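You operate a simulated robot arm through the tools that you are given. There is no shell and no other tool. Be economical: measure what you need, move in short steps, check, and stop when the job is done.

The job below is to be done with a simulated robot arm. You get a single attempt, and the scene is never put back.

Task
Run the pump, bleed the line till it shows clear, stop, mop up.
Fine: the bleed tap ends shut, the pump off, the white pad back on its mat. Mop with that pad alone; the other pads stay.

The check looks at the end state, three seconds after you hand in, the way a careful person would. Anything else that was tipped, shoved, dropped, spilled or broken makes it a failure.

Robot
A 6-joint arm with a two-finger gripper on a trunk, on a base that drives. Base frame: it is fixed to the floor where the robot stands at the start and does not move with it; the origin is under the middle of the robot, x ahead of it, y to its left, z up. Lengths are in mm, angles in degrees, forces in N, time in s.
With the tool pointing down near the work surface it reaches from about 380 to 860 mm from the robot's upright axis, wherever it stands. Its first joint turns from -166.0 to 166.0 degrees. Places, roughly: bleed tap [800, -500, 900]; cooler [800, -500, 400]; drain pot [700, -400, 700]; green pad [-9750, -2750, 750]; orange pad [-8750, -3500, 750]; pump switch [700, 0, 600]; sight glass [900, -400, 800]; top of the cooler [800, -500, 700]; yellow pad [-7750, -3250, 250]. Payload 2.45 kg.
The TCP is the grasp point between the finger pads, 26 mm short of the fingertips. In the tool frame z runs along the fingers and y along their closing line. Largest opening 96 mm; the body of the gripper starts 69 mm behind the TCP.
Orientation is that of the tool frame in the base frame, as a unit quaternion [x, y, z, w]. With the fingers straight down and closing along the base's y, the tool's x points along the base's -x, its y along +y and its z along -z.

Tools
- The arm moves only by the tool drive_tool. Its argument "series" is a list of rows, each a list of 3 entries, a list of its own where there are three numbers: the shift along the tool's x, y, z in m, then the turn, a rotation vector about the tool's x, y, z in degrees, then the closure, from 0 (fully open) to 1 (shut). In form: [[[dx, dy, dz], [rx, ry, rz], hand], ...]. A call has 1 to 20 rows; each row shifts and turns the commanded pose from where the row before left it, along the tool's axes as they then stand. A row lasts 0.2 s, in which the tool goes at most 50 mm and 8.6 degrees; a call with a longer step from one row to the next is refused whole, and so is a gripper value outside its range. Where a pose cannot be reached the arm comes as near as it can. A force on the tool above 70 N (or 10 N above the force at the start of the call, whichever is more), or a blocked arm, ends the call early, and 0.2 s more pass. The fingers move at their own pace and stop on an object; they squeeze with about 24 N. The grip force told is the motor's: it shows also when the fingers shut on nothing. Time passes only in rows, and 0.2 s behind the last, so rows that do not move let the fingers close. It gives the time, the measured TCP pose, the force on the tool (base axes), the opening and the grip force at its end, in the units of the frame above (readings bear some noise), with the torque about the TCP (base axes, N m) and any sound that the robot's microphone picked up.
- Cameras (640 x 400 px; columns grow to the right, rows downward): "scene" is now at [18.2, 110, 1141.1]; the picture's right is [-0.52, -0.86, 0.00], its down [-0.30, 0.18, -0.94] and it looks along [0.80, -0.48, -0.35] (base axes); focal length 278 px, centre (320, 200). "wrist" rides on the gripper at [82, 3, -98] in the tool frame; the picture's right is [-0.04, 1.00, 0.00], its down [-0.73, -0.03, -0.68] and it looks along [-0.68, -0.03, 0.73] (tool axes); focal length 256 px, centre (320, 200). There is no depth. A picture from a camera that has moved, and an enlarged one, comes with that camera's place and axes in the base frame and with its lens.
- get_image(camera): a new picture of that camera. No time passes.
- raise_lower(by): slides the trunk up (or, below 0, down) by that many mm; the arm and the scene camera ride with it, the base frame stays. It gives what a move gives, with no picture.
- base_move(legs): drives the robot by 1 to 6 legs, each [ahead, turn to the left] in mm and degrees, along the robot's own axes; the way and the turn of a leg run together, so that a leg with both is an arc; at most 1500 mm and 180 degrees a leg. The arm and the cameras ride along, it lands a little off, and it stops where it bumps. It gives what a move gives.
- aim_head(pan, tilt): turns the head with the scene camera to pan (to the left, within 155 degrees either way) and tilt (down, from -29 to 69), counted from straight ahead of the robot. It gives what a move gives.
- zoom(camera, box): a new picture of the part [left, top, right, bottom] of that camera's present view, enlarged. No time passes.
- sign_off(): hands the job in; it is judged then, once.

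Go step by step. Nothing tells you exact positions but the pictures and the camera data: compare them with the known pose of the tool, close in by small moves and look again before you grip or let go. The budget is 120 turns and 98 pictures, counting those below and the enlarged ones. Unless the task says otherwise, let go and move clear before handing in, and close with one line.

The tools are called after "Request:" as a command line: name --argument value ..., lists and objects as JSON in quotes. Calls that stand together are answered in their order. drive_tool: Moves the arm, as the interface text tells. Its arguments: {"type":"object","properties":{"series":{"type":"array","items":{"type":"array"}}},"required":["series"]} The other tools are called the same way: raise_lower (by) slides the trunk up or down; base_move (legs) drives the base; aim_head (pan, tilt) turns the head that bears the scene camera; get_image (camera) takes a picture; zoom (camera, box) takes an enlarged picture of a part of a camera's view; sign_off () hands the job in.

At the start:

```text
clock: 0.0
eef_pos: [439.6, -87.0, 999.6]
orientation: [0.0, 1.0, 0.0, 0.001]
ft_force: [-0.9, -0.7, 0.7]
wrist_torque: [-0.01, 0.0, -0.02]
grip_width: 96.1
grip_force: 0.1
trunk travel left (down, up): [-150.0, 0.0]
robot x, y, heading: [0.7, 3.5, 0.1]
head pan, tilt: [-31.0, 20.7]
```

scene: 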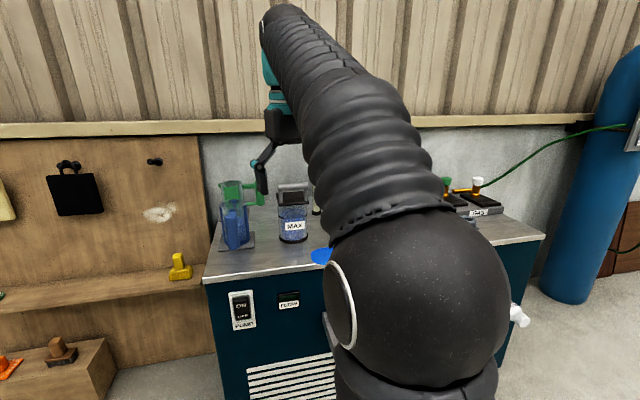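
wrist: 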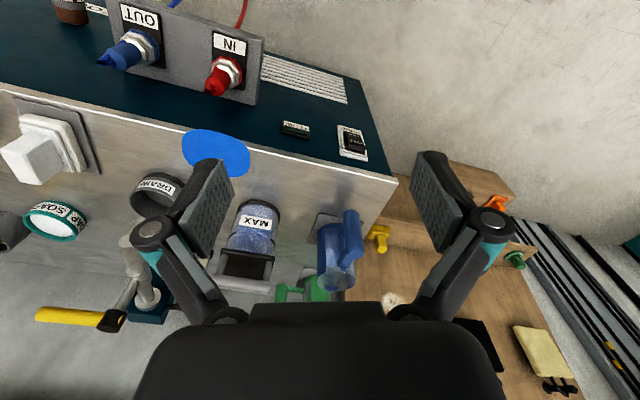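

I see a cooler with a pump switch on its front, a sight vessel, a jug, a drain pot, a blue puddle and a white pad. I'll take close looks before moving.

Request:
zoom --camera "wrist" --box '[0, 80, 240, 340]'

Request:
zoom --camera "wrist" --box '[200, 80, 400, 320]'

Request:
zoom --camera "scene" --box '[190, 150, 350, 340]'

```text
1.54 times, centred on (120, 210) of wrist
camera zoom: at [359.7, -84.2, 1097.6], right [0.04, 1.0, 0.0], down [0.73, -0.03, 0.68], along [0.68, -0.03, -0.73], focal length 394 px, centre (628, 185)
```

zoom: 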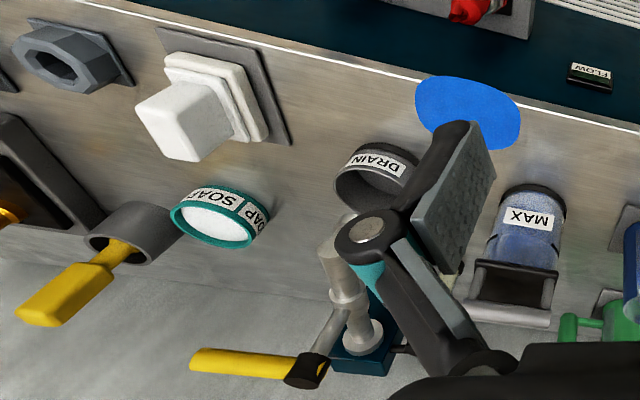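

```text
1.67 times, centred on (300, 200) of wrist
camera zoom: at [359.7, -84.2, 1097.6], right [0.04, 1.0, 0.0], down [0.73, -0.03, 0.68], along [0.68, -0.03, -0.73], focal length 427 px, centre (353, 200)
```

zoom: 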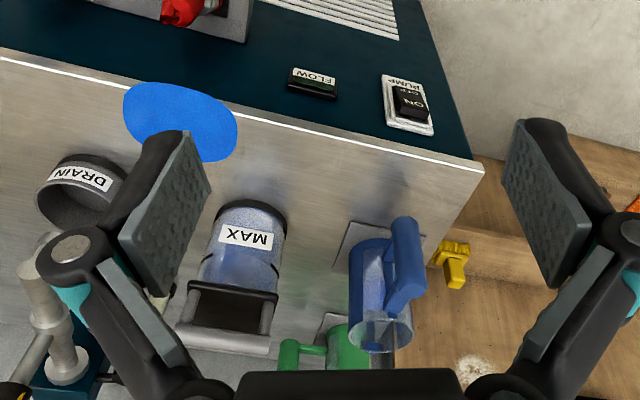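

```text
2.11 times, centred on (270, 245) of scene
camera zoom: at [18.2, 110.0, 1141.1], right [-0.52, -0.86, 0.0], down [-0.3, 0.18, -0.94], along [0.8, -0.48, -0.35], focal length 585 px, centre (425, 105)
```

zoom: 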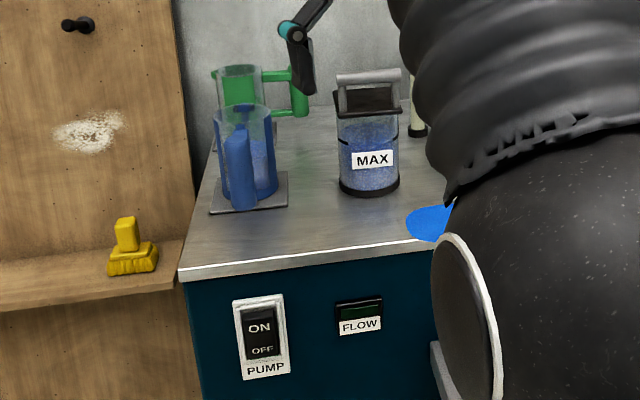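

The work spots on the right are at the edge of reach from here. I'll drive sideways about 330 mm (turn, drive, turn back) with the arm held high.

Request:
base_move --legs '[[0, -90], [330, 0], [0, 90]]'

```text
clock: 9.9
eef_pos: [432.6, -418.7, 999.7]
orientation: [0.005, 1.0, 0.0, 0.0]
ft_force: [-0.2, -0.8, 0.5]
wrist_torque: [0.01, -0.02, -0.03]
grip_width: 96.3
grip_force: 0.1
trunk travel left (down, up): [-150.0, 0.0]
robot x, y, heading: [-6.2, -328.9, -0.5]
head pan, tilt: [-31.0, 20.7]
```

Request:
get_image --camera "wrist"

Request:
aim_head --pan 10 --tilt 25

Request:
get_image --camera "scene"

```text
92 pictures are left
camera wrist: at [352.2, -414.7, 1097.6], right [0.05, 1.0, 0.0], down [0.73, -0.04, 0.68], along [0.68, -0.03, -0.73], focal length 256 px, centre (320, 200)
```

wrist: 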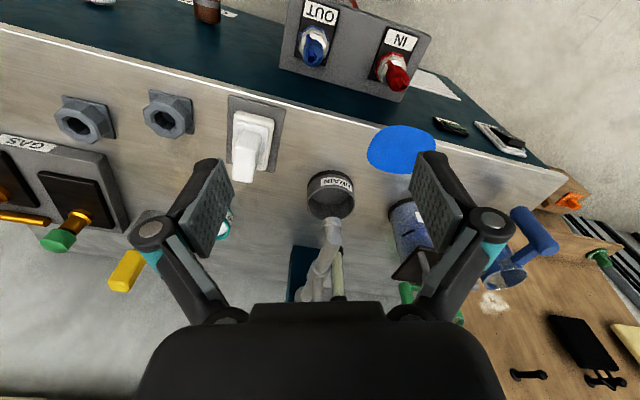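

```text
clock: 11.0
eef_pos: [432.8, -418.0, 1000.5]
orientation: [0.005, 1.0, 0.0, 0.0]
ft_force: [-0.7, -0.1, -0.4]
wrist_torque: [-0.02, -0.01, -0.01]
grip_width: 96.0
grip_force: 0.0
trunk travel left (down, up): [-150.0, 0.0]
robot x, y, heading: [-5.8, -329.4, -0.4]
head pan, tilt: [10.0, 25.0]
```

```text
91 pictures are left
camera scene: at [24.4, -153.1, 1134.1], right [0.16, -0.99, 0.0], down [-0.42, -0.07, -0.91], along [0.89, 0.15, -0.42], focal length 278 px, centre (320, 200)
```

scene: 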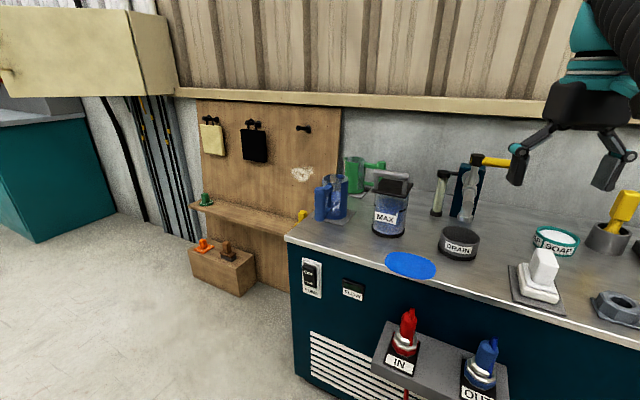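

The scene view is now good. I'll zoom in on the tap, tank, pot and pad.

Request:
zoom --camera "scene" --box '[420, 130, 560, 270]'

Request:
zoom --camera "scene" --box '[290, 140, 430, 310]'

Request:
zoom --camera "scene" --box '[480, 170, 640, 340]'

```text
2.86 times, centred on (490, 200) of scene
camera zoom: at [24.4, -153.1, 1134.1], right [0.16, -0.99, 0.0], down [-0.42, -0.07, -0.91], along [0.89, 0.15, -0.42], focal length 794 px, centre (-166, 200)
```

zoom: 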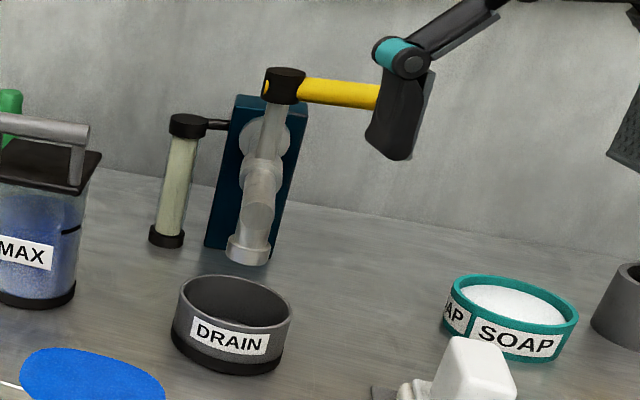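

```text
2.35 times, centred on (360, 225) of scene
camera zoom: at [24.4, -153.1, 1134.1], right [0.16, -0.99, 0.0], down [-0.42, -0.07, -0.91], along [0.89, 0.15, -0.42], focal length 654 px, centre (226, 141)
```

zoom: 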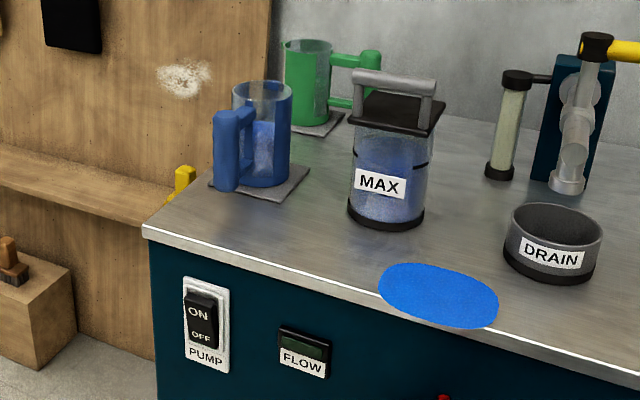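

```text
2.35 times, centred on (560, 255) of scene
camera zoom: at [24.4, -153.1, 1134.1], right [0.16, -0.99, 0.0], down [-0.42, -0.07, -0.91], along [0.89, 0.15, -0.42], focal length 654 px, centre (-245, 71)
```

zoom: 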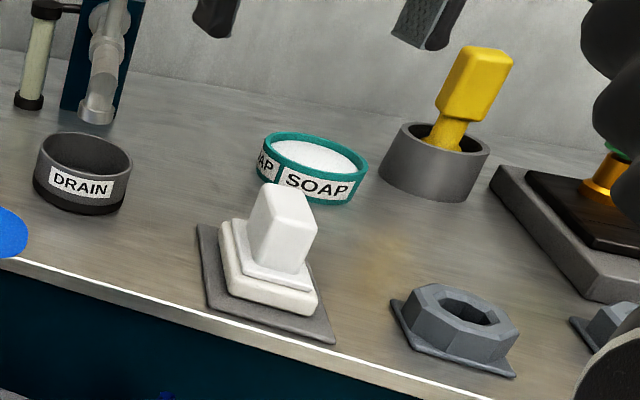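

The cooler stands turned about -17.7°, with its front edge running from roughly (701, 80) to (400, -863) and its top near z 675. I'll line the robot up with it and check the clearance in front.

Request:
base_move --legs '[[0, -17.5]]'

Request:
aim_head --pan 0 --tilt 60

Request:
get_image --camera "scene"

Request:
get_image --camera "wrist"

```text
clock: 12.4
eef_pos: [383.4, -549.1, 998.8]
orientation: [0.16, 0.987, 0.0, 0.0]
ft_force: [0.1, -0.4, -0.4]
wrist_torque: [0.0, 0.0, 0.02]
grip_width: 95.8
grip_force: 0.1
trunk travel left (down, up): [-150.0, 0.0]
robot x, y, heading: [-7.8, -324.3, -18.3]
head pan, tilt: [10.0, 25.0]
```

```text
clock: 13.4
eef_pos: [384.1, -548.2, 999.8]
orientation: [0.16, 0.987, 0.0, 0.0]
ft_force: [0.0, -0.3, 0.9]
wrist_torque: [0.01, -0.03, 0.0]
grip_width: 96.1
grip_force: 0.0
trunk travel left (down, up): [-150.0, 0.0]
robot x, y, heading: [-9.2, -324.9, -18.3]
head pan, tilt: [0.0, 60.0]
```

```text
87 pictures are left
camera scene: at [47.9, -178.8, 1084.1], right [-0.32, -0.95, 0.0], down [-0.82, 0.27, -0.5], along [0.48, -0.16, -0.87], focal length 278 px, centre (320, 200)
```

scene: 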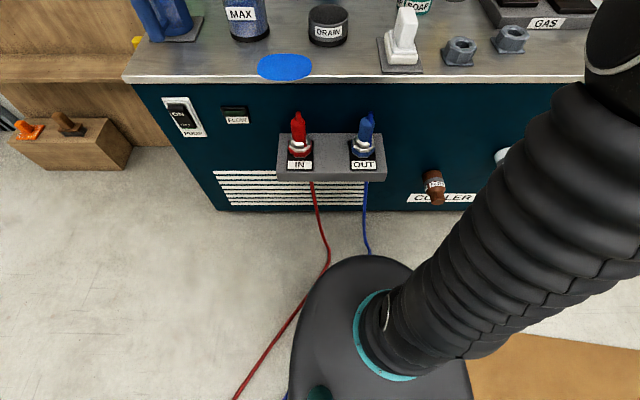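

```text
86 pictures are left
camera wrist: at [308.2, -519.7, 1097.6], right [0.35, 0.94, 0.0], down [0.69, -0.26, 0.68], along [0.64, -0.24, -0.73], focal length 256 px, centre (320, 200)
```

wrist: 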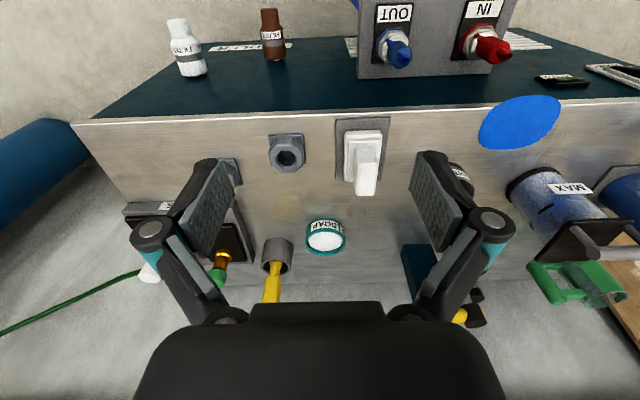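

I can see the layout now: the tap hub is near (770, -441, 928) with its handle pointing right, and the spout is over the drain pot. I'll bring the wrist camera round for a close look at the tap.

Request:
drive_tool --series '[[[0, 0.043, 0], [0, 0, 0], 0.5], [[0, 0.043, 0], [0, 0, 0], 1], [[0, 0.043, 0], [0, 0, 0], 1], [[0, 0.043, 0], [0, -6, 0], 1], [[0, 0.043, 0], [0, -6, 0], 1], [[0, 0, 0], [0, -6, 0], 1], [[0, 0, 0], [0, -6, 0], 1]]'

Request:
get_image --camera "wrist"

```text
clock: 15.0
eef_pos: [451.4, -343.4, 999.9]
orientation: [0.156, 0.965, -0.033, 0.206]
ft_force: [0.8, -0.2, -0.4]
wrist_torque: [-0.01, 0.02, 0.02]
grip_width: 0.3
grip_force: 24.1
trunk travel left (down, up): [-150.0, 0.0]
robot x, y, heading: [-2.2, -326.7, -18.6]
head pan, tilt: [0.0, 60.0]
```

```text
85 pictures are left
camera wrist: at [344.9, -304.4, 1056.0], right [0.35, 0.94, 0.02], down [0.36, -0.15, 0.92], along [0.86, -0.32, -0.39], focal length 256 px, centre (320, 200)
```

wrist: 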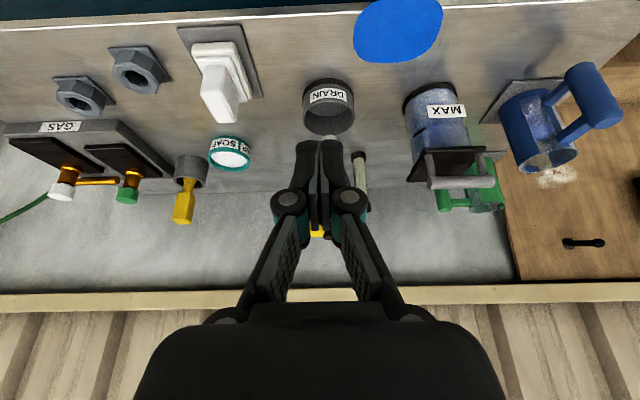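

The gripper hides the tap from here, so I'll use the scene camera instead.

Request:
aim_head --pan 0 --tilt 22

Request:
get_image --camera "scene"

```text
clock: 16.0
eef_pos: [452.0, -344.3, 1000.3]
orientation: [0.157, 0.965, -0.033, 0.205]
ft_force: [0.1, 0.4, -0.1]
wrist_torque: [-0.06, 0.01, 0.02]
grip_width: 0.0
grip_force: 24.0
trunk travel left (down, up): [-150.0, 0.0]
robot x, y, heading: [-7.0, -326.6, -18.3]
head pan, tilt: [0.0, 22.0]
```

```text
84 pictures are left
camera scene: at [72.6, -187.0, 1138.9], right [-0.32, -0.95, 0.0], down [-0.36, 0.12, -0.93], along [0.88, -0.29, -0.38], focal length 278 px, centre (320, 200)
```

scene: 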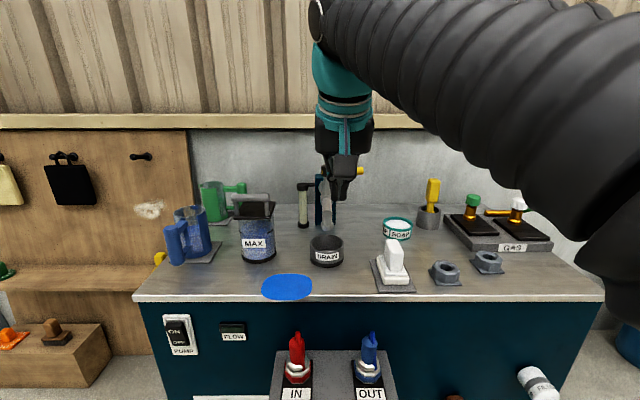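

Zooming on the switch to read its current state.

Request:
zoom --camera "scene" --box '[150, 300, 260, 370]'

```text
5.71 times, centred on (205, 335) of scene
camera zoom: at [72.6, -187.0, 1138.9], right [-0.32, -0.95, 0.0], down [-0.36, 0.12, -0.93], along [0.88, -0.29, -0.38], focal length 1588 px, centre (977, -571)
```

zoom: 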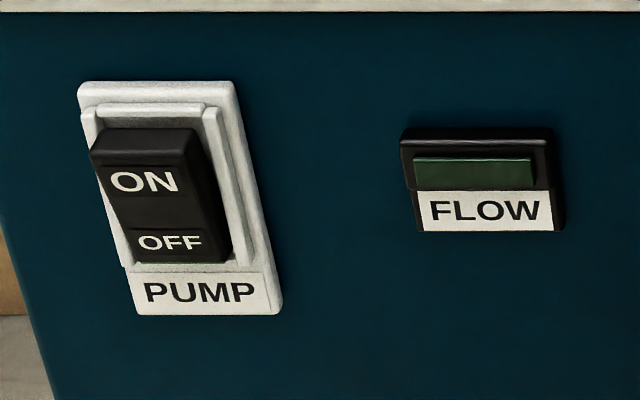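

The rocker's top (ON) stands out, so the pump is off. I'll tilt the tool towards horizontal, slide left, then descend in front of the switch about 80 mm short of it.

Request:
drive_tool --series '[[[0, 0.048, 0], [0, -5.75, 0], 1], [[0, 0.048, 0], [0, -5.75, 0], 1], [[0, 0.048, 0], [0, -5.75, 0], 1], [[0, 0.048, 0], [0, -5.75, 0], 1], [[0, 0.048, 0], [0, -5.75, 0], 1], [[0, 0.048, 0], [0, -5.75, 0], 1], [[0, 0.048, 0], [0, -5.75, 0], 1], [[0, 0.048, 0], [0, -5.75, 0], 1], [[0.041, 0, 0.014], [0, 0, 0], 1], [[0.041, 0, 0.014], [0, 0, 0], 1], [[0.041, 0, 0.014], [0, 0, 0], 1], [[0.041, 0, 0.014], [0, 0, 0], 1]]'

Request:
get_image --camera "scene"

Request:
zoom --camera "scene" --box '[230, 140, 430, 300]'

```text
clock: 18.6
eef_pos: [571.6, 22.0, 826.7]
orientation: [0.131, 0.809, -0.091, 0.566]
ft_force: [0.1, 0.1, -0.1]
wrist_torque: [-0.01, 0.02, 0.02]
grip_width: 0.0
grip_force: 24.1
trunk travel left (down, up): [-150.0, 0.0]
robot x, y, heading: [-3.5, -327.6, -18.2]
head pan, tilt: [0.0, 22.0]
```

```text
82 pictures are left
camera scene: at [72.5, -187.0, 1139.0], right [-0.32, -0.95, 0.0], down [-0.36, 0.12, -0.93], along [0.88, -0.29, -0.37], focal length 278 px, centre (320, 200)
```

scene: 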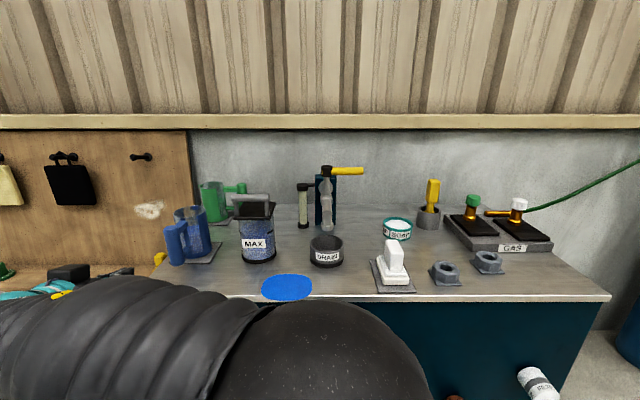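

```text
2.50 times, centred on (330, 220) of scene
camera zoom: at [72.5, -187.0, 1139.0], right [-0.32, -0.95, 0.0], down [-0.36, 0.12, -0.93], along [0.88, -0.29, -0.37], focal length 695 px, centre (295, 150)
```

zoom: 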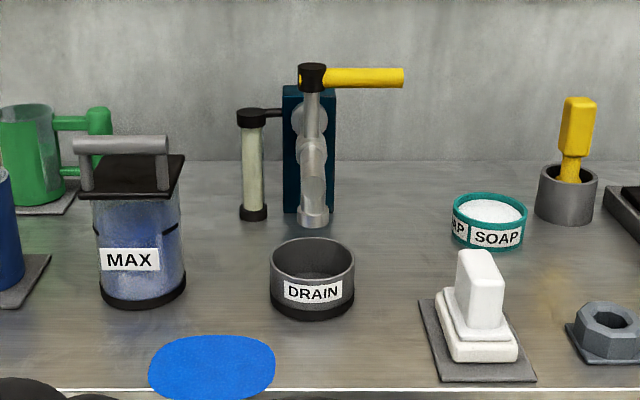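

The tap, sight glass (milky now) and pot under the spout are all visible. I'll continue down in front of the switch.

Request:
drive_tool --series '[[[0.041, 0, 0.014], [0, 0, 0], 1], [[0.041, 0, 0.014], [0, 0, 0], 1], [[0.041, 0, 0.014], [0, 0, 0], 1], [[0.041, 0, 0.014], [0, 0, 0], 1], [[0.041, 0, 0.014], [0, 0, 0], 1], [[0, 0, 0], [0, 0, 0], 1]]'

Request:
get_image --camera "wrist"

Request:
get_image --camera "scene"

```text
clock: 20.0
eef_pos: [566.7, 22.4, 611.2]
orientation: [0.131, 0.809, -0.092, 0.566]
ft_force: [-0.6, -0.6, -1.4]
wrist_torque: [-0.02, 0.02, -0.01]
grip_width: 0.0
grip_force: 24.3
trunk travel left (down, up): [-150.0, 0.0]
robot x, y, heading: [-5.9, -325.8, -18.7]
head pan, tilt: [0.0, 22.0]
```

```text
80 pictures are left
camera wrist: at [453.9, 63.2, 567.4], right [0.33, 0.94, 0.04], down [-0.38, 0.09, 0.92], along [0.87, -0.32, 0.39], focal length 256 px, centre (320, 200)
```

wrist: 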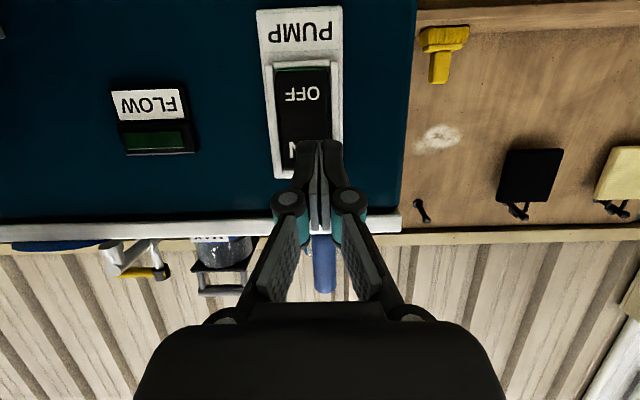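

```text
79 pictures are left
camera scene: at [72.7, -186.8, 1138.9], right [-0.32, -0.95, 0.0], down [-0.36, 0.12, -0.93], along [0.88, -0.29, -0.37], focal length 278 px, centre (320, 200)
```

scene: 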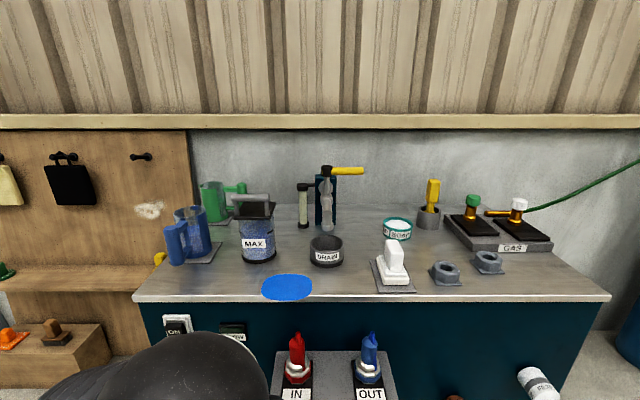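

The closed fingertips sit about 65 mm in front of the ON end and 14 mm too far left. I'll correct that and then push slowly along the cooler's inward normal.

Request:
drive_tool --series '[[[-0.0056, -0.014, -0.002], [0, 0, 0], 1], [[-0.0034, 0, 0.0094], [0, 0, 0], 1], [[-0.0034, 0, 0.0094], [0, 0, 0], 1], [[-0.0034, 0, 0.0094], [0, 0, 0], 1], [[-0.0034, 0, 0.0094], [0, 0, 0], 1], [[-0.0034, 0, 0.0094], [0, 0, 0], 1], [[0, 0, 0], [0, 0, 0], 1]]'

Request:
get_image --camera "wrist"

```text
clock: 21.6
eef_pos: [607.8, -7.9, 617.3]
orientation: [0.131, 0.808, -0.092, 0.566]
ft_force: [0.6, 0.1, -0.6]
wrist_torque: [0.0, 0.0, -0.03]
grip_width: 0.0
grip_force: 23.9
trunk travel left (down, up): [-150.0, 0.0]
robot x, y, heading: [-7.5, -325.8, -18.5]
head pan, tilt: [0.0, 22.0]
```

```text
78 pictures are left
camera wrist: at [496.6, 33.9, 572.7], right [0.33, 0.94, 0.04], down [-0.38, 0.09, 0.92], along [0.87, -0.32, 0.39], focal length 256 px, centre (320, 200)
```

wrist: 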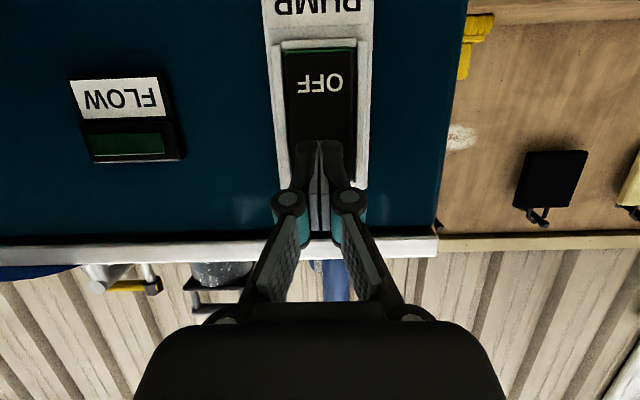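

Lined up with the upper half of the rocker. I'll go on in small steps.

Request:
drive_tool --series '[[[-0.0017, 0, 0.0047], [0, 0, 0], 1], [[-0.0017, 0, 0.0047], [0, 0, 0], 1], [[-0.0017, 0, 0.0047], [0, 0, 0], 1], [[-0.0017, 0, 0.0047], [0, 0, 0], 1], [[-0.0017, 0, 0.0047], [0, 0, 0], 1], [[-0.0017, 0, 0.0047], [0, 0, 0], 1], [[0, 0, 0], [0, 0, 0], 1]]'

Request:
get_image --camera "wrist"

```text
clock: 22.9
eef_pos: [625.6, -11.9, 617.1]
orientation: [0.13, 0.81, -0.092, 0.565]
ft_force: [-33.3, -3.0, 12.3]
wrist_torque: [-0.15, -0.4, -0.4]
grip_width: 6.1
grip_force: 28.2
trunk travel left (down, up): [-150.0, 0.0]
robot x, y, heading: [-5.2, -327.0, -17.6]
head pan, tilt: [0.0, 22.0]
stopped in row 6: the force on the tool passed its limit at 79 N (the readings are from after the stop); the commanded pose is now the measured one
```

```text
77 pictures are left
camera wrist: at [513.0, 28.9, 573.1], right [0.33, 0.94, 0.04], down [-0.38, 0.1, 0.92], along [0.87, -0.32, 0.39], focal length 256 px, centre (320, 200)
```

wrist: 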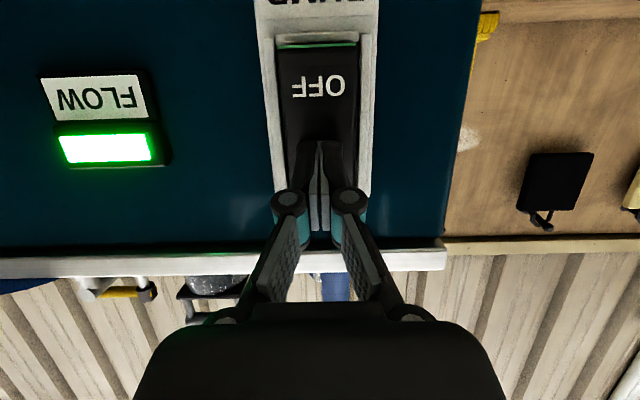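

The pump is running: the FLOW light is green. I'll back off and look closely at the tap and sight glass.

Request:
drive_tool --series '[[[0.01, 0, -0.028], [0, 0, 0], 1], [[0.01, 0, -0.028], [0, 0, 0], 1], [[0.01, 0, -0.028], [0, 0, 0], 1], [[0.01, 0, -0.028], [0, 0, 0], 1]]'

Request:
zoom --camera "scene" --box '[290, 150, 380, 280]'

```text
clock: 23.9
eef_pos: [514.6, 26.5, 616.2]
orientation: [0.13, 0.81, -0.093, 0.565]
ft_force: [0.9, -0.8, 0.3]
wrist_torque: [-0.01, -0.03, -0.02]
grip_width: 0.0
grip_force: 28.4
trunk travel left (down, up): [-150.0, 0.0]
robot x, y, heading: [-7.2, -325.8, -18.3]
head pan, tilt: [0.0, 22.0]
```

```text
3.08 times, centred on (335, 215) of scene
camera zoom: at [71.4, -186.2, 1138.9], right [-0.31, -0.95, 0.0], down [-0.36, 0.12, -0.93], along [0.88, -0.29, -0.37], focal length 855 px, centre (274, 154)
```

zoom: 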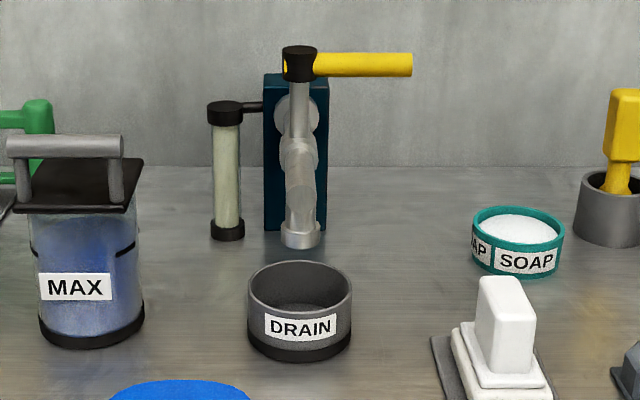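

The handle turns about an upright stem at (770, -441) and points right at z≈931. I'll lift, level the tool straight down, and move over, keeping well above everything.

Request:
drive_tool --series '[[[-0.0376, 0, -0.0137], [0, 0, 0], 0.5], [[-0.0376, 0, -0.0137], [0, 0, 0], 0.5], [[-0.0376, 0, -0.0137], [0, 0, 0], 0.5], [[-0.0376, 0, -0.0137], [0, 0, 0], 0.5], [[-0.0376, 0, -0.0137], [0, 0, 0], 0.5], [[-0.0376, 0, -0.0137], [0, 0, 0], 0.5], [[-0.0376, 0, -0.0137], [0, 0, 0], 0.5], [[-0.0376, 0, -0.0137], [0, 0, 0], 0.5], [[-0.0376, 0, -0.0137], [0, 0, 0], 0.5], [[-0.0376, 0, -0.0137], [0, 0, 0], 0.5], [[0, -0.044, 0], [0, 7, 0], 0.5], [[0, -0.044, 0], [0, 7, 0], 0.5], [[0, -0.044, 0], [0, 7, 0], 0.5], [[0, -0.044, 0], [0, 7, 0], 0.5], [[0, -0.044, 0], [0, 7, 0], 0.5], [[0, -0.044, 0], [0, 7, 0], 0.5], [[0, -0.044, 0], [0, 7, 0], 0.5], [[0, -0.044, 0], [0, 7, 0], 0.5], [[0, -0.044, 0], [0, 7, 0], 0.5], [[0, -0.044, 0], [0, 7, 0], 0.5]]'

```text
clock: 28.1
eef_pos: [378.4, -392.0, 1010.8]
orientation: [0.159, 0.987, 0.0, -0.001]
ft_force: [-0.2, 0.1, 0.8]
wrist_torque: [-0.05, -0.04, 0.0]
grip_width: 48.0
grip_force: 0.0
out of reach, approached as far as the arm can: row 20
trunk travel left (down, up): [-150.0, 0.0]
robot x, y, heading: [-14.3, -326.0, -18.0]
head pan, tilt: [0.0, 22.0]
```

Now I'll go forward over the handle, then yaw so the fingers straddle it.

Request:
drive_tool --series '[[[-0.0485, 0, 0], [0, 0, 0], 0.5], [[-0.0485, 0, 0], [0, 0, 0], 0.5], [[-0.0485, 0, 0], [0, 0, 0], 0.5], [[-0.0485, 0, 0], [0, 0, 0], 0.5], [[-0.0485, 0, 0], [0, 0, 0], 0.5], [[-0.0485, 0, 0], [0, 0, 0], 0.5], [[-0.0485, 0, 0], [0, 0, 0], 0.5], [[-0.0485, 0, 0], [0, 0, 0], 0.5], [[0, 0, 0], [0, 0, -8.2], 0.5], [[0, 0, 0], [0, 0, -8.2], 0.5], [[0, 0, 0], [0, 0, -8.2], 0.5], [[0, 0, 0], [0, 0, -8.2], 0.5], [[0, 0, 0], [0, 0, -8.2], 0.5], [[0, 0, 0], [0, 0, -8.2], 0.5], [[0, 0, 0], [0, 0, -8.2], 0.5], [[0, 0, 0], [0, 0, -8.2], 0.5], [[0, 0, 0], [0, 0, -8.2], 0.5], [[0, 0, 0], [0, 0, -8.2], 0.5], [[0, 0, 0], [0, 0, -8.2], 0.5]]'

Request:
get_image --camera "wrist"

Request:
get_image --camera "scene"

```text
clock: 32.1
eef_pos: [656.5, -491.9, 891.2]
orientation: [-0.588, 0.809, 0.0, -0.001]
ft_force: [0.8, 1.1, -0.9]
wrist_torque: [0.03, 0.03, -0.04]
grip_width: 47.8
grip_force: 0.0
out of reach, approached as far as the arm can: row 1, 2, 3, 4, 5, 6, 7, 8
trunk travel left (down, up): [-150.0, 0.0]
robot x, y, heading: [-11.2, -328.7, -18.1]
head pan, tilt: [0.0, 22.0]
```

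```text
75 pictures are left
camera wrist: at [629.1, -568.5, 987.6], right [-0.94, 0.35, 0.0], down [0.26, 0.69, 0.68], along [0.23, 0.64, -0.74], focal length 256 px, centre (320, 200)
```

wrist: 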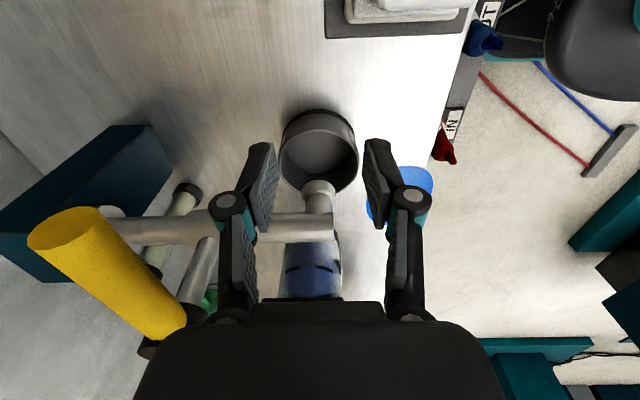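

```text
74 pictures are left
camera scene: at [71.2, -186.4, 1139.0], right [-0.31, -0.95, 0.0], down [-0.36, 0.12, -0.93], along [0.88, -0.29, -0.37], focal length 278 px, centre (320, 200)
```

scene: 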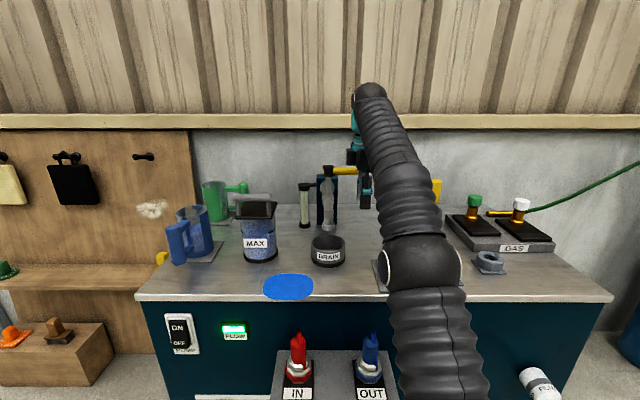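

High and far out, a downward tool runs out of reach (it sank to z 891). I'll tilt the tool to 70°, pointing at the tap with fingers closing top/bottom, so the handle can pivot between the pads.

Request:
drive_tool --series '[[[0, 0.03, 0], [0, 0, 0], 0], [[0, 0, 0], [7.8, 0, 0], 0], [[0, 0, 0], [7.8, 0, 0], 0], [[0, 0, 0], [7.8, 0, 0], 0], [[0, 0, 0], [7.8, 0, 0], 0], [[0, 0, 0], [7.8, 0, 0], 0], [[0, 0, 0], [7.8, 0, 0], 0], [[0, 0, 0], [7.8, 0, 0], 0], [[0, 0, 0], [7.8, 0, 0], 0], [[0, 0, 0], [7.8, 0, 0], 0]]'

Request:
get_image --camera "wrist"

```text
clock: 34.3
eef_pos: [627.8, -484.3, 890.7]
orientation: [-0.484, 0.67, -0.458, 0.328]
ft_force: [0.0, 0.2, 0.1]
wrist_torque: [-0.01, -0.04, -0.05]
grip_width: 96.0
grip_force: 0.1
trunk travel left (down, up): [-150.0, 0.0]
robot x, y, heading: [-6.6, -325.2, -18.1]
head pan, tilt: [0.0, 22.0]
```

```text
73 pictures are left
camera wrist: at [514.9, -532.2, 924.4], right [-0.34, 0.15, -0.93], down [-0.36, 0.89, 0.27], along [0.87, 0.42, -0.25], focal length 256 px, centre (320, 200)
```

wrist: 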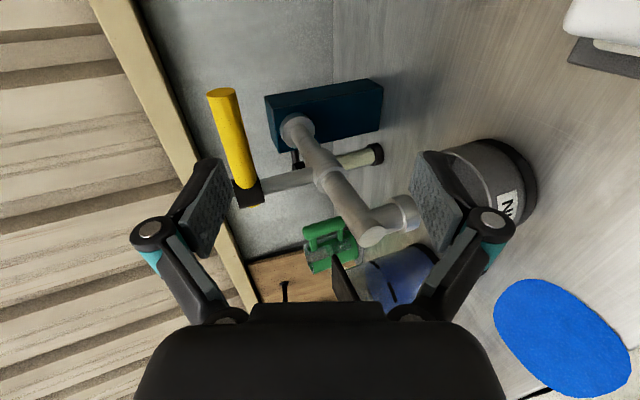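

Clear view: the handle's hub is at about (770, -440, 925) with the tip at (735, -535, 925). I'll raise into line with the handle, about 80 mm short.

Request:
drive_tool --series '[[[-0.003, -0.024, 0.006], [0, 0, 0], 0], [[-0.003, -0.024, 0.007], [0, 0, 0], 0], [[-0.003, -0.024, 0.007], [0, 0, 0], 0], [[0, 0, 0], [0, 0, 0], 0]]'

Request:
get_image --camera "wrist"

```text
clock: 35.3
eef_pos: [671.3, -485.2, 952.4]
orientation: [-0.482, 0.663, -0.465, 0.335]
ft_force: [-0.1, -0.1, -0.6]
wrist_torque: [-0.03, 0.03, -0.02]
grip_width: 95.9
grip_force: 0.0
trunk travel left (down, up): [-150.0, 0.0]
robot x, y, heading: [-7.1, -326.2, -17.9]
head pan, tilt: [0.0, 22.0]
```

```text
72 pictures are left
camera wrist: at [558.2, -534.5, 982.8], right [-0.31, 0.14, -0.94], down [-0.37, 0.89, 0.26], along [0.87, 0.43, -0.23], focal length 256 px, centre (320, 200)
```

wrist: 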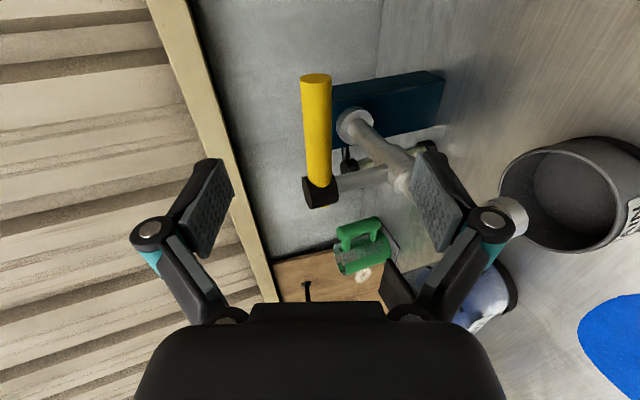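

The handle is centred between the fingers. I'll advance along the tool axis and look.

Request:
drive_tool --series '[[[0, 0, 0.02], [0, 0, 0], 0], [[0, 0, 0.02], [0, 0, 0], 0], [[0, 0, 0.02], [0, 0, 0], 0], [[0, 0, 0.016], [0, 0, 0], 0], [[0, 0, 0], [0, 0, 0], 0]]'

Request:
get_image --camera "wrist"

Request:
zoom --camera "scene" --box '[280, 120, 440, 280]'

```text
clock: 36.5
eef_pos: [740.6, -509.1, 925.0]
orientation: [-0.482, 0.663, -0.465, 0.336]
ft_force: [-0.6, -0.3, -0.6]
wrist_torque: [0.03, 0.0, 0.01]
grip_width: 95.9
grip_force: 0.1
trunk travel left (down, up): [-150.0, 0.0]
robot x, y, heading: [-5.8, -329.2, -18.0]
head pan, tilt: [0.0, 22.0]
```

```text
71 pictures are left
camera wrist: at [626.8, -558.4, 954.9], right [-0.31, 0.14, -0.94], down [-0.37, 0.89, 0.26], along [0.88, 0.43, -0.23], focal length 256 px, centre (320, 200)
```

wrist: 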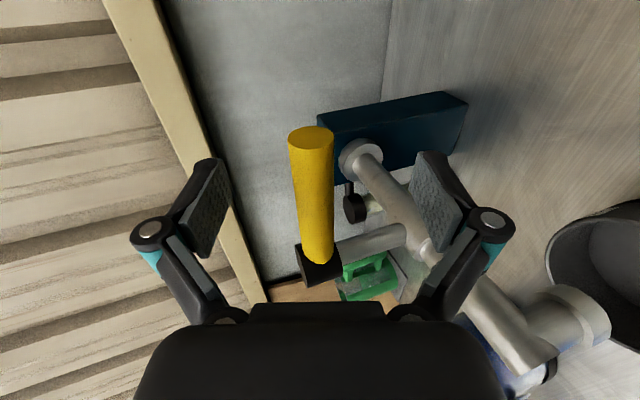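

```text
2.50 times, centred on (360, 200) of scene
camera zoom: at [71.2, -186.4, 1139.0], right [-0.31, -0.95, 0.0], down [-0.36, 0.12, -0.93], along [0.88, -0.29, -0.37], focal length 695 px, centre (220, 200)
```

zoom: 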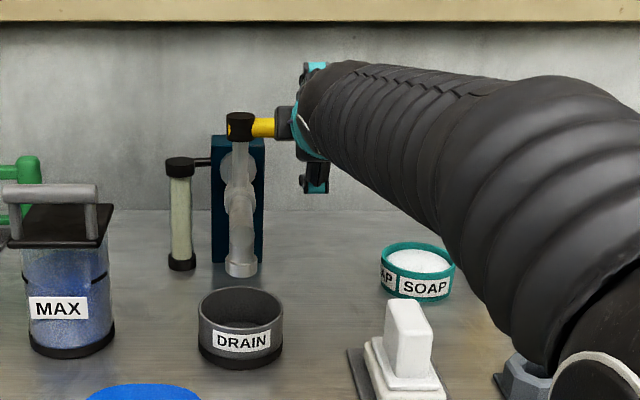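

The handle sits between the pads. I'll trim 3 mm up and close on it.

Request:
drive_tool --series '[[[0, -0.003, 0], [0, 0, 0], 0.3], [[0, 0, 0], [0, 0, 0], 0.6], [[0, 0, 0], [0, 0, 0], 1], [[0, 0, 0], [0, 0, 0], 1], [[0, 0, 0], [0, 0, 0], 1]]'

Request:
get_image --camera "wrist"

```text
clock: 37.7
eef_pos: [741.0, -509.4, 929.1]
orientation: [-0.482, 0.663, -0.465, 0.336]
ft_force: [-1.3, 0.3, -1.4]
wrist_torque: [0.16, -0.04, -0.1]
grip_width: 20.8
grip_force: 45.2
trunk travel left (down, up): [-150.0, 0.0]
robot x, y, heading: [-6.0, -324.0, -18.0]
head pan, tilt: [0.0, 22.0]
```

```text
69 pictures are left
camera wrist: at [627.9, -558.2, 958.3], right [-0.31, 0.14, -0.94], down [-0.37, 0.89, 0.26], along [0.87, 0.43, -0.23], focal length 256 px, centre (320, 200)
```

wrist: 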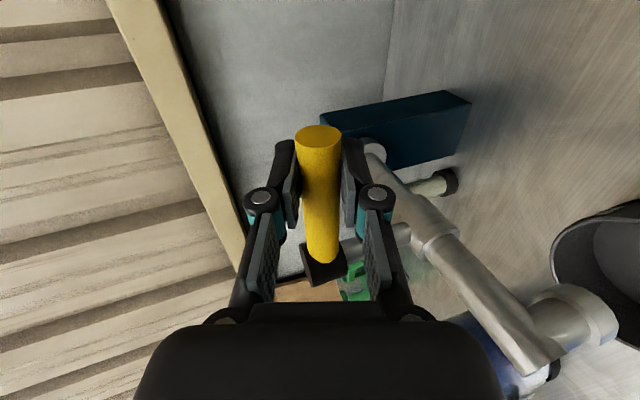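

Gripped firmly (20.8 mm). I'll level the tool to horizontal about the handle's own axis, then try a small turn of the handle towards the robot.

Request:
drive_tool --series '[[[0, 0, 0], [6.7, 0, 0], 1], [[0, 0, 0], [6.7, 0, 0], 1], [[0, 0, 0], [6.6, 0, 0], 1], [[-0.0003, 0, -0.0065], [0, 0, 0], 1], [[-0.0009, 0, -0.0065], [0, 0, 0], 1]]'

Request:
zoom --camera "scene" --box '[280, 120, 440, 280]'

```text
clock: 38.9
eef_pos: [732.0, -507.3, 926.2]
orientation: [-0.44, 0.626, -0.533, 0.36]
ft_force: [36.3, 38.7, -7.4]
wrist_torque: [1.04, -0.27, -0.83]
grip_width: 21.3
grip_force: 45.0
out of reach, approached as far as the arm can: row 2, 3
trunk travel left (down, up): [-150.0, 0.0]
robot x, y, heading: [-8.6, -325.5, -17.3]
head pan, tilt: [0.0, 22.0]
```

```text
2.50 times, centred on (360, 200) of scene
camera zoom: at [76.8, -171.8, 1137.8], right [-0.3, -0.95, 0.01], down [-0.36, 0.1, -0.93], along [0.88, -0.28, -0.38], focal length 695 px, centre (220, 200)
```

zoom: 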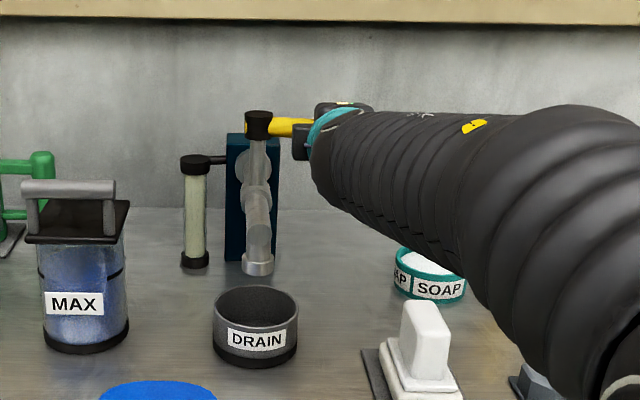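

Some sideways load has built up, and the handle seems to be moving. I'll ease inwards towards the hub and step a bit further.

Request:
drive_tool --series '[[[-0.004, 0, 0], [0, 0, 0], 1], [[-0.002, 0, -0.006], [0, 0, 0], 1], [[0, 0, 0], [0, 0, 0], 1]]'

Request:
get_image --camera "wrist"

```text
clock: 39.7
eef_pos: [725.4, -506.1, 926.0]
orientation: [-0.437, 0.627, -0.535, 0.36]
ft_force: [32.4, 30.8, -11.8]
wrist_torque: [1.33, -0.28, -0.7]
grip_width: 21.8
grip_force: 44.9
trunk travel left (down, up): [-150.0, 0.0]
robot x, y, heading: [-5.3, -326.2, -17.6]
head pan, tilt: [0.0, 22.0]
```

```text
67 pictures are left
camera wrist: at [606.2, -547.9, 940.8], right [-0.15, 0.08, -0.98], down [-0.36, 0.92, 0.13], along [0.92, 0.37, -0.11], focal length 256 px, centre (320, 200)
```

wrist: 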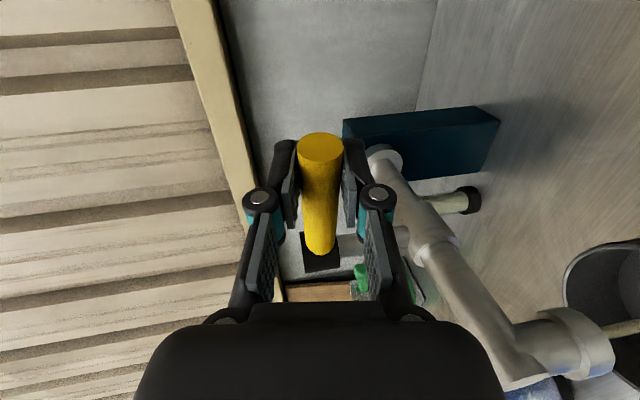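

A stream has started from the spout into the pot, so this is the opening direction. I'll follow the arc round to about 45° and check the sight glass.

Request:
drive_tool --series '[[[-0.006, 0.001, -0.0075], [0, 0, 0], 1], [[-0.006, 0.001, -0.0075], [0, 0, 0], 1], [[-0.006, 0.001, -0.008], [0, 0, 0], 1], [[-0.006, 0.001, -0.008], [0, 0, 0], 1]]'

Request:
zoom --camera "scene" --box '[280, 120, 440, 280]'

Request:
get_image --camera "wrist"

```text
clock: 40.7
eef_pos: [700.1, -483.4, 927.3]
orientation: [-0.432, 0.631, -0.536, 0.358]
ft_force: [-33.3, -46.6, -30.4]
wrist_torque: [0.64, -0.16, -1.9]
grip_width: 23.7
grip_force: 44.8
trunk travel left (down, up): [-150.0, 0.0]
robot x, y, heading: [-8.8, -323.4, -18.7]
head pan, tilt: [0.0, 22.0]
```

```text
2.50 times, centred on (360, 200) of scene
camera zoom: at [72.0, -190.6, 1139.2], right [-0.32, -0.95, 0.0], down [-0.35, 0.12, -0.93], along [0.88, -0.3, -0.38], focal length 695 px, centre (220, 200)
```

zoom: 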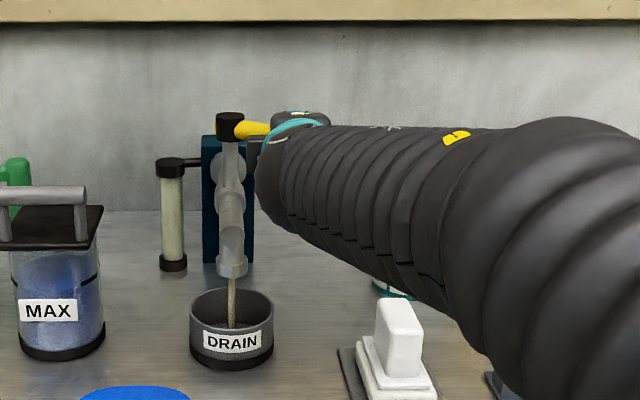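

```text
65 pictures are left
camera wrist: at [579.8, -522.6, 941.2], right [-0.15, 0.09, -0.99], down [-0.34, 0.93, 0.13], along [0.93, 0.36, -0.1], focal length 256 px, centre (320, 200)
```

wrist: 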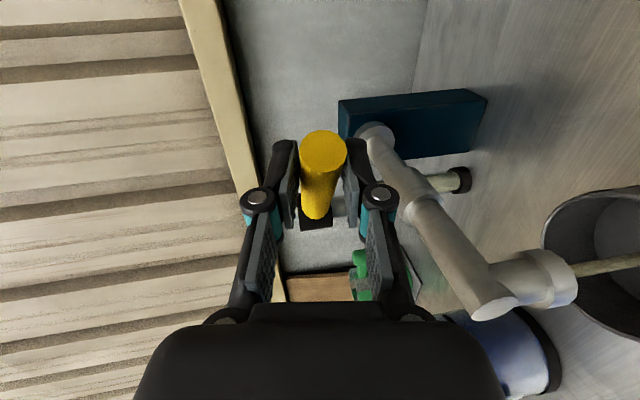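

The bleed is flowing, milky for now. I'll relax the side load slightly and wait about a second, watching glass and pot.

Request:
drive_tool --series '[[[0.003, 0, 0], [0, 0, 0], 1], [[0, 0, 0], [0, 0, 0], 1], [[0, 0, 0], [0, 0, 0], 1], [[0, 0, 0], [0, 0, 0], 1], [[0, 0, 0], [0, 0, 0], 1]]'

Request:
zoom --camera "scene" --box '[290, 160, 390, 280]'

```text
clock: 41.9
eef_pos: [699.6, -482.8, 927.1]
orientation: [-0.434, 0.629, -0.536, 0.358]
ft_force: [-36.3, -38.0, -31.8]
wrist_torque: [0.8, -0.35, -1.19]
grip_width: 23.4
grip_force: 45.0
trunk travel left (down, up): [-150.0, 0.0]
robot x, y, heading: [-9.0, -328.0, -18.5]
head pan, tilt: [0.0, 22.0]
```

```text
3.33 times, centred on (340, 220) of scene
camera zoom: at [71.8, -190.4, 1139.4], right [-0.32, -0.95, 0.0], down [-0.35, 0.12, -0.93], along [0.88, -0.29, -0.38], focal length 926 px, centre (253, 133)
```

zoom: 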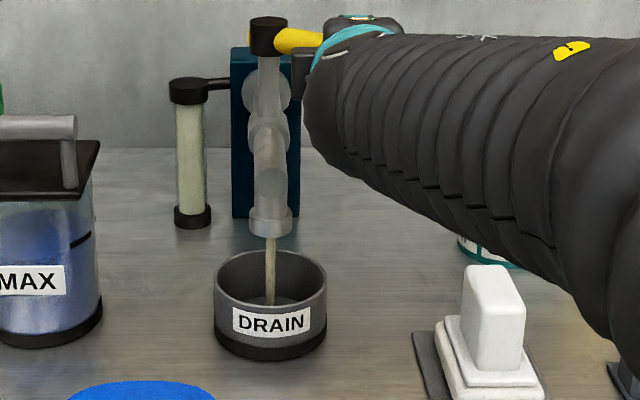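

Sight glass still cloudy, pot nearly empty. I'll relieve the load and keep waiting.

Request:
drive_tool --series '[[[0.004, 0.003, -0.004], [0, 0, 0], 1], [[0.002, 0.001, -0.002], [0, 0, 0], 1], [[0, 0, 0], [0, 0, 0], 1], [[0, 0, 0], [0, 0, 0], 1], [[0, 0, 0], [0, 0, 0], 1], [[0, 0, 0], [0, 0, 0], 1]]'

Request:
zoom --camera "scene" --box '[290, 160, 390, 280]'

```text
clock: 43.3
eef_pos: [696.0, -477.4, 927.4]
orientation: [-0.438, 0.625, -0.536, 0.361]
ft_force: [49.6, 18.8, 17.4]
wrist_torque: [0.95, -1.33, -0.49]
grip_width: 24.1
grip_force: 45.0
trunk travel left (down, up): [-150.0, 0.0]
robot x, y, heading: [-7.0, -327.2, -17.9]
head pan, tilt: [0.0, 22.0]
```

```text
3.33 times, centred on (340, 220) of scene
camera zoom: at [73.0, -184.4, 1138.9], right [-0.31, -0.95, 0.0], down [-0.36, 0.11, -0.93], along [0.88, -0.28, -0.38], focal length 926 px, centre (253, 133)
```

zoom: 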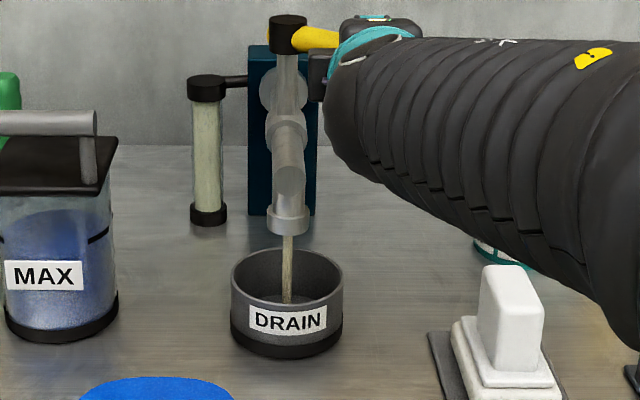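

Request:
drive_tool --series '[[[0, 0, 0.002], [0, 0, 0], 1], [[0, 0, 0], [0, 0, 0], 1], [[0, 0, 0], [0, 0, 0], 1], [[0, 0, 0], [0, 0, 0], 1], [[0, 0, 0], [0, 0, 0], 1], [[0, 0, 0], [0, 0, 0], 1], [[0, 0, 0], [0, 0, 0], 1], [[0, 0, 0], [0, 0, 0], 1], [[0, 0, 0], [0, 0, 0], 1], [[0, 0, 0], [0, 0, 0], 1]]'

Request:
zoom --camera "scene" --box '[290, 160, 390, 280]'

```text
clock: 45.5
eef_pos: [695.2, -479.4, 927.4]
orientation: [-0.438, 0.625, -0.536, 0.361]
ft_force: [27.6, 30.9, 20.7]
wrist_torque: [0.53, -1.67, 1.29]
grip_width: 23.9
grip_force: 45.0
trunk travel left (down, up): [-150.0, 0.0]
robot x, y, heading: [-4.4, -324.2, -17.4]
head pan, tilt: [0.0, 22.0]
```

```text
3.33 times, centred on (340, 220) of scene
camera zoom: at [71.0, -182.9, 1138.7], right [-0.3, -0.95, 0.0], down [-0.36, 0.11, -0.93], along [0.88, -0.28, -0.37], focal length 926 px, centre (253, 133)
```

zoom: 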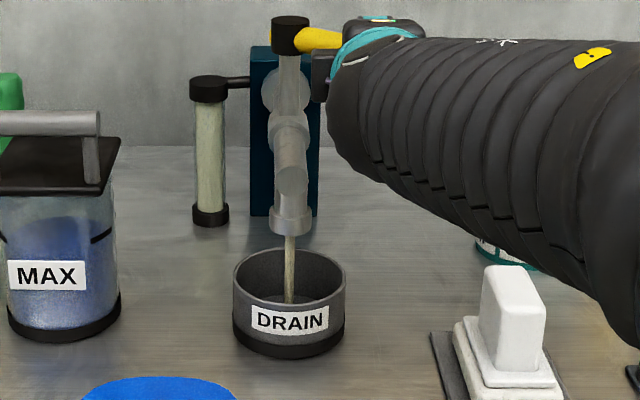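

Slow bleed and plenty of pot room. I'll wait 4 s more.

Request:
drive_tool --series '[[[0, 0, 0], [0, 0, 0], 1], [[0, 0, 0], [0, 0, 0], 1], [[0, 0, 0], [0, 0, 0], 1], [[0, 0, 0], [0, 0, 0], 1], [[0, 0, 0], [0, 0, 0], 1], [[0, 0, 0], [0, 0, 0], 1], [[0, 0, 0], [0, 0, 0], 1], [[0, 0, 0], [0, 0, 0], 1], [[0, 0, 0], [0, 0, 0], 1], [[0, 0, 0], [0, 0, 0], 1], [[0, 0, 0], [0, 0, 0], 1], [[0, 0, 0], [0, 0, 0], 1], [[0, 0, 0], [0, 0, 0], 1], [[0, 0, 0], [0, 0, 0], 1], [[0, 0, 0], [0, 0, 0], 1], [[0, 0, 0], [0, 0, 0], 1], [[0, 0, 0], [0, 0, 0], 1], [[0, 0, 0], [0, 0, 0], 1]]'

Request:
zoom --camera "scene" --box '[290, 160, 390, 280]'

```text
clock: 49.3
eef_pos: [696.5, -479.4, 928.1]
orientation: [-0.435, 0.626, -0.536, 0.361]
ft_force: [32.4, 26.7, 22.6]
wrist_torque: [0.62, -1.53, 0.66]
grip_width: 23.8
grip_force: 44.7
trunk travel left (down, up): [-150.0, 0.0]
robot x, y, heading: [-8.2, -323.6, -17.5]
head pan, tilt: [0.0, 22.0]
```

```text
3.33 times, centred on (340, 220) of scene
camera zoom: at [71.8, -182.5, 1138.7], right [-0.3, -0.95, 0.0], down [-0.36, 0.11, -0.93], along [0.88, -0.28, -0.37], focal length 926 px, centre (253, 133)
```

zoom: 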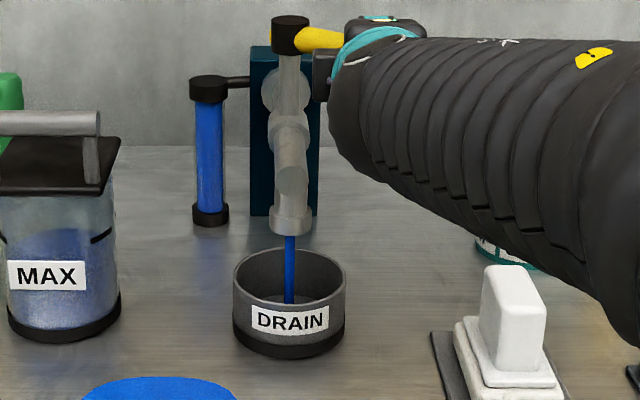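

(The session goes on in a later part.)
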